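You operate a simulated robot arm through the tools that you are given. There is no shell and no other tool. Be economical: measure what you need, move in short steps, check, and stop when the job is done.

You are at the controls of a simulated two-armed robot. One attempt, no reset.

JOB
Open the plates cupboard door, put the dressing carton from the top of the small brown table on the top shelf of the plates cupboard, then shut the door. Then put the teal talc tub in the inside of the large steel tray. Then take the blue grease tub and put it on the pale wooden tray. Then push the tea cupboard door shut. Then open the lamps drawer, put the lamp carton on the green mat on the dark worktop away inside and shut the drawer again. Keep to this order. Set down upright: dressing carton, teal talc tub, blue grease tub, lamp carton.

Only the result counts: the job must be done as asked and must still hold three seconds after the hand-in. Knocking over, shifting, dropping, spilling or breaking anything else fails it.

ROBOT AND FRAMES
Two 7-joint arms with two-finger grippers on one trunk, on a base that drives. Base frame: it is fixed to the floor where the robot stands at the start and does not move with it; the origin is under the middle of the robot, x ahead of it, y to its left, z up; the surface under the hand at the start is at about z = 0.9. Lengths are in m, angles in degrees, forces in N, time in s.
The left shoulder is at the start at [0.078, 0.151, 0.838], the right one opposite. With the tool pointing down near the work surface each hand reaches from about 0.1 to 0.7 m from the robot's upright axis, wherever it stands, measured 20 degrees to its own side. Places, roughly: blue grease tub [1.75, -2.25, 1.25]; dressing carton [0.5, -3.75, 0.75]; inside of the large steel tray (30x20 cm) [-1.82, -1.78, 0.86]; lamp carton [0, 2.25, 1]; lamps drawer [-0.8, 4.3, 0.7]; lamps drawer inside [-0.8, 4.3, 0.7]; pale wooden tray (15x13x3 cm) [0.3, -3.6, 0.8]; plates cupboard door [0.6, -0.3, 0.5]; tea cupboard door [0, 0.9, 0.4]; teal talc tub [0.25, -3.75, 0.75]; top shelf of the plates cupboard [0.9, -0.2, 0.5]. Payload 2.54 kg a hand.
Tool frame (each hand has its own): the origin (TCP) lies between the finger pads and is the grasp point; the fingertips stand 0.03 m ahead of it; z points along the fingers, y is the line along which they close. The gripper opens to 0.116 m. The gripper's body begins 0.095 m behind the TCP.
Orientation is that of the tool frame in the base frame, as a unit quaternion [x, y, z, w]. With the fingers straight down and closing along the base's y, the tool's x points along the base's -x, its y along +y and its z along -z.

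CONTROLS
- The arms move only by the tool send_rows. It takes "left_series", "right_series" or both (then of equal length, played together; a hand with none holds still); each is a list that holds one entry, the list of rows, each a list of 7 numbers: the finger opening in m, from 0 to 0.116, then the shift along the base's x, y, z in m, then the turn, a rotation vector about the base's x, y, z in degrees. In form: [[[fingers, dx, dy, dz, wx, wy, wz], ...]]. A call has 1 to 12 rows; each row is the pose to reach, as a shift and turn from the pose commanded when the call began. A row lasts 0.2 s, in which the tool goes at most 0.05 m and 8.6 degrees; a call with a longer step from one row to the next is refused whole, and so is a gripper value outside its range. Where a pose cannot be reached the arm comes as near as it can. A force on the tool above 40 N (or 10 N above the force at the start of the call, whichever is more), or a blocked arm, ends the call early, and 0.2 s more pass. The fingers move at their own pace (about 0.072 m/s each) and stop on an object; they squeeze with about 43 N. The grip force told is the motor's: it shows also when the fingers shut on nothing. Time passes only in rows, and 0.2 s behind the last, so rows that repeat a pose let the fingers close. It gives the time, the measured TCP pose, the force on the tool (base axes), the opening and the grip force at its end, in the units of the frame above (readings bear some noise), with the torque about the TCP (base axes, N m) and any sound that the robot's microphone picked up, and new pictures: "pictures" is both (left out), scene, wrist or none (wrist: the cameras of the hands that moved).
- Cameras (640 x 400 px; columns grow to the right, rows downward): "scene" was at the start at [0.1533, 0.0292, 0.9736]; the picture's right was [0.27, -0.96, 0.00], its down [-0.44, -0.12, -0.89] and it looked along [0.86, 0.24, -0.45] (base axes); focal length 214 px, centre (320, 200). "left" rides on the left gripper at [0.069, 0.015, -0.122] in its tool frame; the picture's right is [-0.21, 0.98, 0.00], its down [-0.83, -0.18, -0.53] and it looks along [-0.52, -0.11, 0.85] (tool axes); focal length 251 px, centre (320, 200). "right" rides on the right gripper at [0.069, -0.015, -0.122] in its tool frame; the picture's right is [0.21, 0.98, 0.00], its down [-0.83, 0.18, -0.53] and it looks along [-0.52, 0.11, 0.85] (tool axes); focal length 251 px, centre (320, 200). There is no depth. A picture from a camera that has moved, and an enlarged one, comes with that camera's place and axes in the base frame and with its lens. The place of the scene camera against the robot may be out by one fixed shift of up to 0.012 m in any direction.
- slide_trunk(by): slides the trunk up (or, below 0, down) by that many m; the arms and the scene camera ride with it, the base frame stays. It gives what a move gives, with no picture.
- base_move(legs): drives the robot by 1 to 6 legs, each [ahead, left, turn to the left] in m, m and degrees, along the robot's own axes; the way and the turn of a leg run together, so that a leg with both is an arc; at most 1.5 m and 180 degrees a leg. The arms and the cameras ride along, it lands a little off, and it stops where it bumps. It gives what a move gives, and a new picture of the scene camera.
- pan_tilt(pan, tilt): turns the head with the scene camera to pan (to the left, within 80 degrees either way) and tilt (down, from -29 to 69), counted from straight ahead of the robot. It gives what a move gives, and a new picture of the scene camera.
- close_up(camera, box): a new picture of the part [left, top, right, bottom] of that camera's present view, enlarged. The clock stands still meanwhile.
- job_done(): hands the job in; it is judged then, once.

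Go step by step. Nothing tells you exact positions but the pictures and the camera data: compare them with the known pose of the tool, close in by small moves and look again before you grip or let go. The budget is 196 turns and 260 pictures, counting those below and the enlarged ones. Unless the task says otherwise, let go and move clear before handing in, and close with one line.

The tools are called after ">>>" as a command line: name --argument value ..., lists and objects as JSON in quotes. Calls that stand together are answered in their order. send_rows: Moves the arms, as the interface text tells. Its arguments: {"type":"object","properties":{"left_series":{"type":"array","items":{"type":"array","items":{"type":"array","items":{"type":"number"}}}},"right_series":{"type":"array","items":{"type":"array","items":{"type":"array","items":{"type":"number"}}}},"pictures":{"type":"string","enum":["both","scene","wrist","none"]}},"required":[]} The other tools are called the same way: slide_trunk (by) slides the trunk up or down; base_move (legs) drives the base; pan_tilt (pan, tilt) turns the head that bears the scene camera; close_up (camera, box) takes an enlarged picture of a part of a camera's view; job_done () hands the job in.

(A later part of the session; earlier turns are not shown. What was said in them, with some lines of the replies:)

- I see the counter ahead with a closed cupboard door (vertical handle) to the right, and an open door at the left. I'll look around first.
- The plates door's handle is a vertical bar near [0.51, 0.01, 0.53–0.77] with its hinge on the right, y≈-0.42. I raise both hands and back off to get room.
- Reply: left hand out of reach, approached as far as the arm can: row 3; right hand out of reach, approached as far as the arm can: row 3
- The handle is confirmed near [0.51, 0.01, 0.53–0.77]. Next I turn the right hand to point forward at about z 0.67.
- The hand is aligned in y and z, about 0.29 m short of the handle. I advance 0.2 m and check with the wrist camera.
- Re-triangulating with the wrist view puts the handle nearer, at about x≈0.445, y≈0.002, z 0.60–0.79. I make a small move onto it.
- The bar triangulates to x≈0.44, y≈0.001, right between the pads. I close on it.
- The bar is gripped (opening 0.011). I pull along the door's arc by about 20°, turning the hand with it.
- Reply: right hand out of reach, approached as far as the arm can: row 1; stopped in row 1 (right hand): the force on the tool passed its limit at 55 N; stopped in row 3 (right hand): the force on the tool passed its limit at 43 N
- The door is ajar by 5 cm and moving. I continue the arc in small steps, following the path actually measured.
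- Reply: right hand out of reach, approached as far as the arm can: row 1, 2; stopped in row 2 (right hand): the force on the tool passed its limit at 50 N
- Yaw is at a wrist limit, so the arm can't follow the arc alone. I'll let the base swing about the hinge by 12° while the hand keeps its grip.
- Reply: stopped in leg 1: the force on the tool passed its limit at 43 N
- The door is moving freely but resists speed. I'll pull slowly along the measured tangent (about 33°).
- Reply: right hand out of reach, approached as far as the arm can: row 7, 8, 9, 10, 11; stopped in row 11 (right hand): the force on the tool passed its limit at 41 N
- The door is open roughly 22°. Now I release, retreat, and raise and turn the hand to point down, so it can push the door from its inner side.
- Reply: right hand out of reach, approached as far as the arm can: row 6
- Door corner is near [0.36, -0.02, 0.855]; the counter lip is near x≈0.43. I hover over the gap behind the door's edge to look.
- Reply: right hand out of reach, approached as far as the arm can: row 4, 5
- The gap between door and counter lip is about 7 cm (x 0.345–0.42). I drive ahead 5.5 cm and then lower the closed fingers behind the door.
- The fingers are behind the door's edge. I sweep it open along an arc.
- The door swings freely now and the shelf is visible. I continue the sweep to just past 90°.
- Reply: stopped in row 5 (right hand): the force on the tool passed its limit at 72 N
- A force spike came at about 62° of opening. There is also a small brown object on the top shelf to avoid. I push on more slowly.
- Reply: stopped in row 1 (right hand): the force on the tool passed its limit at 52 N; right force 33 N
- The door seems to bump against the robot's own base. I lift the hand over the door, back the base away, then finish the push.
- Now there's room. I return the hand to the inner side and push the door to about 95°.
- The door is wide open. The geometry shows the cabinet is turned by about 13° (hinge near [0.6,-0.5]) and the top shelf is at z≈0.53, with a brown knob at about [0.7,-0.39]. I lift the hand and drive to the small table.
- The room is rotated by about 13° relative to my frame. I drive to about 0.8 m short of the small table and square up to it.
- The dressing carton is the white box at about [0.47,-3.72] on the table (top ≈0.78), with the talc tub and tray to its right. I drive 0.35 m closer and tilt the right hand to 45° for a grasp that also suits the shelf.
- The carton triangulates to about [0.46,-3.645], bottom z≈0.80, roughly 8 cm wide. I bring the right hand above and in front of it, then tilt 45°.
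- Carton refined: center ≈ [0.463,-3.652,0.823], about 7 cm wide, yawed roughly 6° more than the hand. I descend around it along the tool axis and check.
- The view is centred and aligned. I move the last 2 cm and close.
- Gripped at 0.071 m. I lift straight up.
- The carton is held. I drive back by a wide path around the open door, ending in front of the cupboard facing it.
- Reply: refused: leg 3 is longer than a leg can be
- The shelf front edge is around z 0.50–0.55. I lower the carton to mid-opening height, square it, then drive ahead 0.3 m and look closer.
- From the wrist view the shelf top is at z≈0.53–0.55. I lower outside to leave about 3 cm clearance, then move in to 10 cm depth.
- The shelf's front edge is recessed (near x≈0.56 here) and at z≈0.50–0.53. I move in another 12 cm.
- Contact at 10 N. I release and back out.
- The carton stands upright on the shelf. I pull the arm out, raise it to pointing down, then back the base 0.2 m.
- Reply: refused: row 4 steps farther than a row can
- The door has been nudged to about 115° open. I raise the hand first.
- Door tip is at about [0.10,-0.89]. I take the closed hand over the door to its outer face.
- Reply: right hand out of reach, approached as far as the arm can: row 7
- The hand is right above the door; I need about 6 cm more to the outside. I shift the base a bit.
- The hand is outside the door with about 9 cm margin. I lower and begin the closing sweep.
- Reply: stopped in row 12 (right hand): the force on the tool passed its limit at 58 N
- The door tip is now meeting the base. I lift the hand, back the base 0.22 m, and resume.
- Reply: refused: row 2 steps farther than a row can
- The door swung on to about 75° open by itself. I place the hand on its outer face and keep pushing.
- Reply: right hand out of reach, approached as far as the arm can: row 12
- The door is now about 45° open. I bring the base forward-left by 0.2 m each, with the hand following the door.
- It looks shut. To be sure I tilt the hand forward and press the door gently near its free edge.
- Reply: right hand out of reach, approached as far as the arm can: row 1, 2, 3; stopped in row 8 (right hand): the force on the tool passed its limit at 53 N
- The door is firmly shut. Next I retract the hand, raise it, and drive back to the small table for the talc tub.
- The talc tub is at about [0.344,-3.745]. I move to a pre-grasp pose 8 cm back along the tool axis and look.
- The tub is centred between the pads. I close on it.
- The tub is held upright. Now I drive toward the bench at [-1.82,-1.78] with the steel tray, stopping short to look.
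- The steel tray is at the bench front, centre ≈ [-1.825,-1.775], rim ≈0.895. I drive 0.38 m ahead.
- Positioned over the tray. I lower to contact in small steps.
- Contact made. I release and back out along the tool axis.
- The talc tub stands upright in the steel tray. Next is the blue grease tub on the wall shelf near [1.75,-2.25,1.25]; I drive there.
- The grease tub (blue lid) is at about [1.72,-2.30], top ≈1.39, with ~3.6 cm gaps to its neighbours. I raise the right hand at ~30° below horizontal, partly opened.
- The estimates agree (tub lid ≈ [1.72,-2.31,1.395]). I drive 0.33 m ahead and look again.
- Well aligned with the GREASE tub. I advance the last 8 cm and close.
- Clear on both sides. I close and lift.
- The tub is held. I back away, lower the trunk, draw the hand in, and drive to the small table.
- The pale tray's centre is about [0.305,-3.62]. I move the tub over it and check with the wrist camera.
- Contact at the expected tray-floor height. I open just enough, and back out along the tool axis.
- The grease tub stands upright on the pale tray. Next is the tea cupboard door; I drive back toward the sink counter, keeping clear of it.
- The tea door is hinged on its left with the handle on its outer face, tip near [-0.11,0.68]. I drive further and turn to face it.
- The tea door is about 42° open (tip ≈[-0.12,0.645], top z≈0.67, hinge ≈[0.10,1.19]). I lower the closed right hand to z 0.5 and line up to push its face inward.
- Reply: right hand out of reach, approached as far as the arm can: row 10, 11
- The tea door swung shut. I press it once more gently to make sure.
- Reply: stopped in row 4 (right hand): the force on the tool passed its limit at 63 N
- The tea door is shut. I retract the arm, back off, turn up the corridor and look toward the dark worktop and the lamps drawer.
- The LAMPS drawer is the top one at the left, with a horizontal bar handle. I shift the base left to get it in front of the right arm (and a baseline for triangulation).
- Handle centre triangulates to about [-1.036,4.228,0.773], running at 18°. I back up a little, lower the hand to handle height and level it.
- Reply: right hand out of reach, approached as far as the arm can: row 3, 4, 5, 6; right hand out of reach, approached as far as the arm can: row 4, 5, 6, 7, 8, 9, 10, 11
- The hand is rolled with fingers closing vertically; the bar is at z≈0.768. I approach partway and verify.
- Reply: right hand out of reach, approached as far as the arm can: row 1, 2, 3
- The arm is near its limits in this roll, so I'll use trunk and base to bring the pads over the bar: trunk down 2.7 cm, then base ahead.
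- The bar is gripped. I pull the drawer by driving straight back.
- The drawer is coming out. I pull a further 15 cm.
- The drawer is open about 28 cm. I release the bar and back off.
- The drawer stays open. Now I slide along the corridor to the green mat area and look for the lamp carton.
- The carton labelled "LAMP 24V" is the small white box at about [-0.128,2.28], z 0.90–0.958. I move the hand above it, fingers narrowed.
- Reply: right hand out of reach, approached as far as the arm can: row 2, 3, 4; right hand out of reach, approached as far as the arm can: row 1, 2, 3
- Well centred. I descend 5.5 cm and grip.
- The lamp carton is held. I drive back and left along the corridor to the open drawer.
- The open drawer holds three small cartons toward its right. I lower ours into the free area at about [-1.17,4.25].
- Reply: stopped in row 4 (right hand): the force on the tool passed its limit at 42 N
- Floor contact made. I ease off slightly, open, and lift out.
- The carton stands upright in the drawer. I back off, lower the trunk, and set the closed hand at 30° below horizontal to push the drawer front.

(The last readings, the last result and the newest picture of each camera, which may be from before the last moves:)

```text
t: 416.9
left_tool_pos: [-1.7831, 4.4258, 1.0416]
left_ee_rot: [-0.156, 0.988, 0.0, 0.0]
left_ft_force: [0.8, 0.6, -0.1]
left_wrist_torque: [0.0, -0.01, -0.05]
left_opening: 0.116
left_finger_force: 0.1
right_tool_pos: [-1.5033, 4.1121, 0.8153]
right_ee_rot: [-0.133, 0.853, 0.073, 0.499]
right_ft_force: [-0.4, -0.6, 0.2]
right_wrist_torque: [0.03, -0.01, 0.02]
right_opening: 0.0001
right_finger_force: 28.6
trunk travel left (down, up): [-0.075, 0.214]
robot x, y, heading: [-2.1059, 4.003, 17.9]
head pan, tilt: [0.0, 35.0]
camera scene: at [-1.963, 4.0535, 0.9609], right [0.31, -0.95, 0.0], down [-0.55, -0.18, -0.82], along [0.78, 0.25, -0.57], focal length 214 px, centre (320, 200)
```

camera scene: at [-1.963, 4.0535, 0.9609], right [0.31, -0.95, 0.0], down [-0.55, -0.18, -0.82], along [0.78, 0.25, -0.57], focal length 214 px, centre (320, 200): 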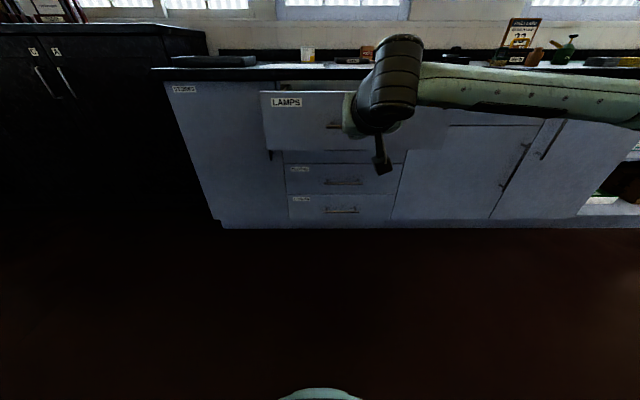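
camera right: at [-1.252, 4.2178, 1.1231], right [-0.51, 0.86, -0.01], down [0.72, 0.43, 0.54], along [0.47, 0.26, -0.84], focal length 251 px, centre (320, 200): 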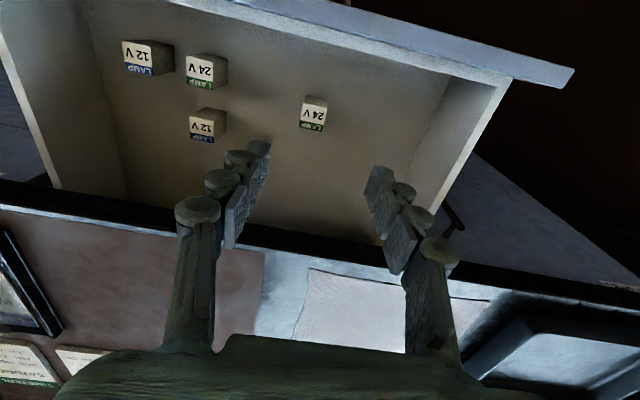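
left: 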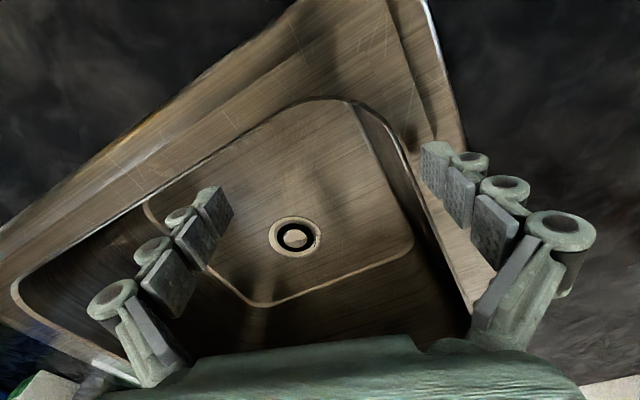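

>>> base_move --legs '[[0.22, 0, 0], [0.1, 0, 0], [0.08, 0, 0]]'

```text
t: 419.9
left_tool_pos: [-1.4036, 4.5484, 1.0411]
left_ee_rot: [-0.156, 0.988, 0.0, 0.001]
left_ft_force: [-0.9, 0.3, -0.3]
left_wrist_torque: [-0.01, -0.01, 0.01]
left_opening: 0.1158
left_finger_force: 0.1
right_tool_pos: [-1.1263, 4.2358, 0.8149]
right_ee_rot: [-0.134, 0.853, 0.073, 0.499]
right_ft_force: [0.4, 0.6, 0.0]
right_wrist_torque: [0.02, 0.03, 0.01]
right_opening: 0.0
right_finger_force: 28.3
trunk travel left (down, up): [-0.075, 0.214]
robot x, y, heading: [-1.7299, 4.1242, 17.9]
head pan, tilt: [0.0, 35.0]
camera scene: at [-1.5835, 4.1761, 0.9608], right [0.31, -0.95, 0.0], down [-0.55, -0.18, -0.82], along [0.78, 0.25, -0.57], focal length 214 px, centre (320, 200)
```

scene: 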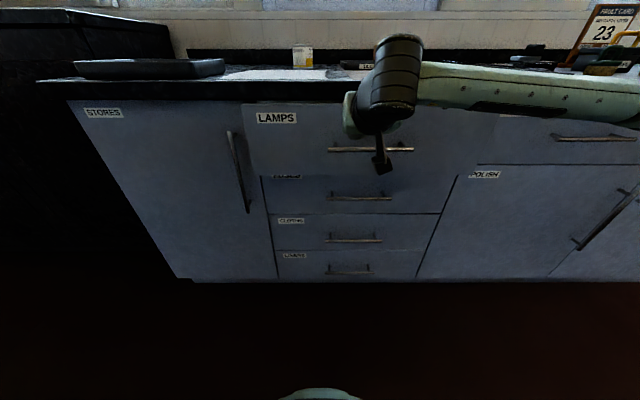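

>>> base_move --legs '[[0.06, 0, 0], [0.03, 0, 0]]'

```text
t: 421.4
left_tool_pos: [-1.3183, 4.5758, 1.0403]
left_ee_rot: [-0.156, 0.988, 0.0, 0.001]
left_ft_force: [-0.2, -0.6, 0.8]
left_wrist_torque: [0.0, 0.02, -0.01]
left_opening: 0.116
left_finger_force: 0.0
right_tool_pos: [-1.0395, 4.2632, 0.8155]
right_ee_rot: [-0.134, 0.853, 0.073, 0.499]
right_ft_force: [-0.1, -0.4, 0.2]
right_wrist_torque: [0.0, 0.01, 0.0]
right_opening: 0.0
right_finger_force: 28.3
trunk travel left (down, up): [-0.075, 0.214]
robot x, y, heading: [-1.6428, 4.1484, 17.9]
head pan, tilt: [0.0, 35.0]
camera scene: at [-1.4973, 4.204, 0.9608], right [0.31, -0.95, 0.0], down [-0.55, -0.18, -0.82], along [0.78, 0.25, -0.57], focal length 214 px, centre (320, 200)
```

scene: 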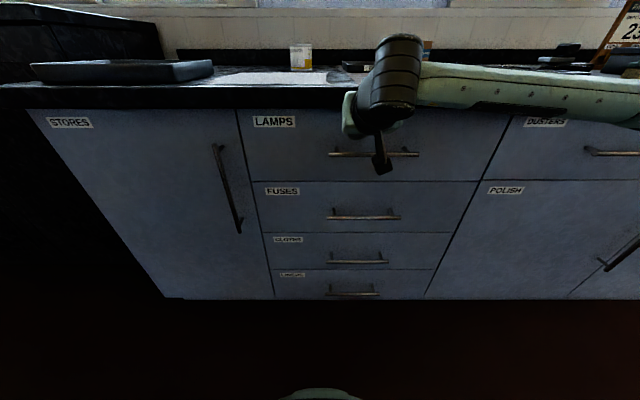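

The drawer looks flush. I press lightly to confirm, then withdraw.

>>> send_rows --right_series '[[[0, 0.008, 0.0026, 0, 0, 0, 0], [0, 0.016, 0.0052, 0, 0, 0, 0], [0, 0.024, 0.0078, 0, 0, 0, 0], [0, 0.032, 0.0104, 0, 0, 0, 0], [0, 0.04, 0.013, 0, 0, 0, 0]]]' --pictures "none"

>>> base_move --legs '[[-0.2, 0, 0]]'

>>> close_up --camera "scene" --box '[200, 60, 520, 260]'

```text
t: 421.9
left_tool_pos: [-1.3204, 4.5752, 1.0417]
left_ee_rot: [-0.156, 0.988, 0.002, 0.001]
left_ft_force: [0.8, -0.1, 0.0]
left_wrist_torque: [0.0, -0.01, 0.01]
left_opening: 0.1157
left_finger_force: 0.1
right_tool_pos: [-1.0348, 4.2654, 0.8152]
right_ee_rot: [-0.136, 0.854, 0.073, 0.497]
right_ft_force: [-14.6, -9.4, 6.6]
right_wrist_torque: [0.02, -0.13, -0.13]
right_opening: 0.006
right_finger_force: 28.2
trunk travel left (down, up): [-0.075, 0.214]
robot x, y, heading: [-1.6428, 4.1504, 17.7]
head pan, tilt: [0.0, 35.0]
stopped in row 2 (right hand): the force on the tool passed its limit at 53 N (the readings are from after the stop); the commanded pose is now the measured one
```

```text
t: 423.5
left_tool_pos: [-1.5108, 4.5119, 1.0397]
left_ee_rot: [-0.155, 0.988, 0.0, 0.0]
left_ft_force: [0.4, 0.2, -0.1]
left_wrist_torque: [-0.04, 0.0, 0.05]
left_opening: 0.1163
left_finger_force: 0.0
right_tool_pos: [-1.2259, 4.203, 0.8119]
right_ee_rot: [-0.136, 0.855, 0.072, 0.495]
right_ft_force: [0.2, -0.6, 0.6]
right_wrist_torque: [0.03, -0.01, 0.01]
right_opening: 0.0001
right_finger_force: 29.3
trunk travel left (down, up): [-0.075, 0.214]
robot x, y, heading: [-1.8358, 4.0893, 17.8]
head pan, tilt: [0.0, 35.0]
camera scene: at [-1.6906, 4.1414, 0.9609], right [0.31, -0.95, 0.0], down [-0.55, -0.17, -0.82], along [0.78, 0.25, -0.57], focal length 214 px, centre (320, 200)
```

scene: 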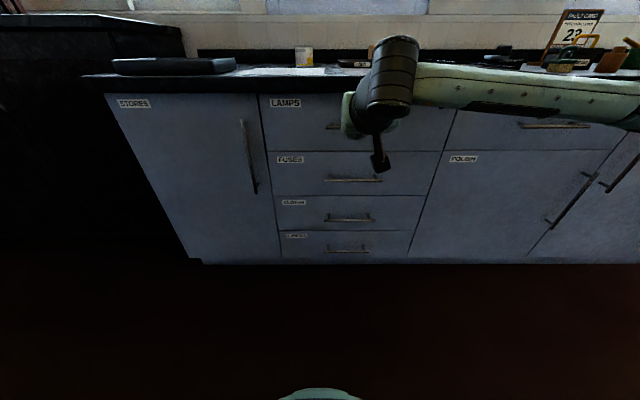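

```text
2.00 times, centred on (360, 160) of scene
camera zoom: at [-1.6906, 4.1414, 0.9609], right [0.31, -0.95, 0.0], down [-0.55, -0.17, -0.82], along [0.78, 0.25, -0.57], focal length 429 px, centre (240, 280)
```

zoom: 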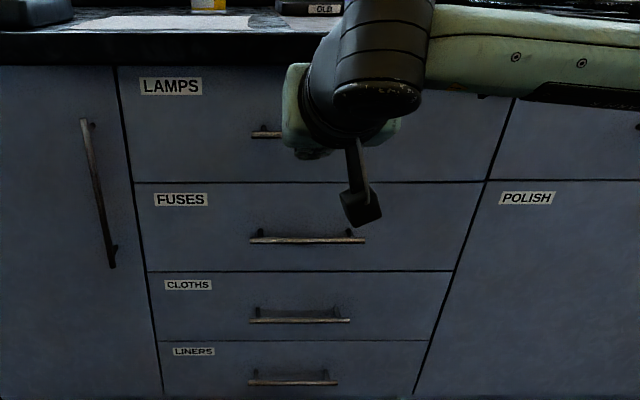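

The lamps drawer is flush and both hands are clear. Both cupboard doors were shut when I last saw them, and everything I set down was upright when I let go, so I hand in.

>>> job_done

```text
The job is handed in.
```

I did all five parts of the job in the order asked and handed it in. The dressing carton, talc tub, grease tub and lamp carton were all upright when I let go, and both doors and the lamps drawer held firm when pressed shut.
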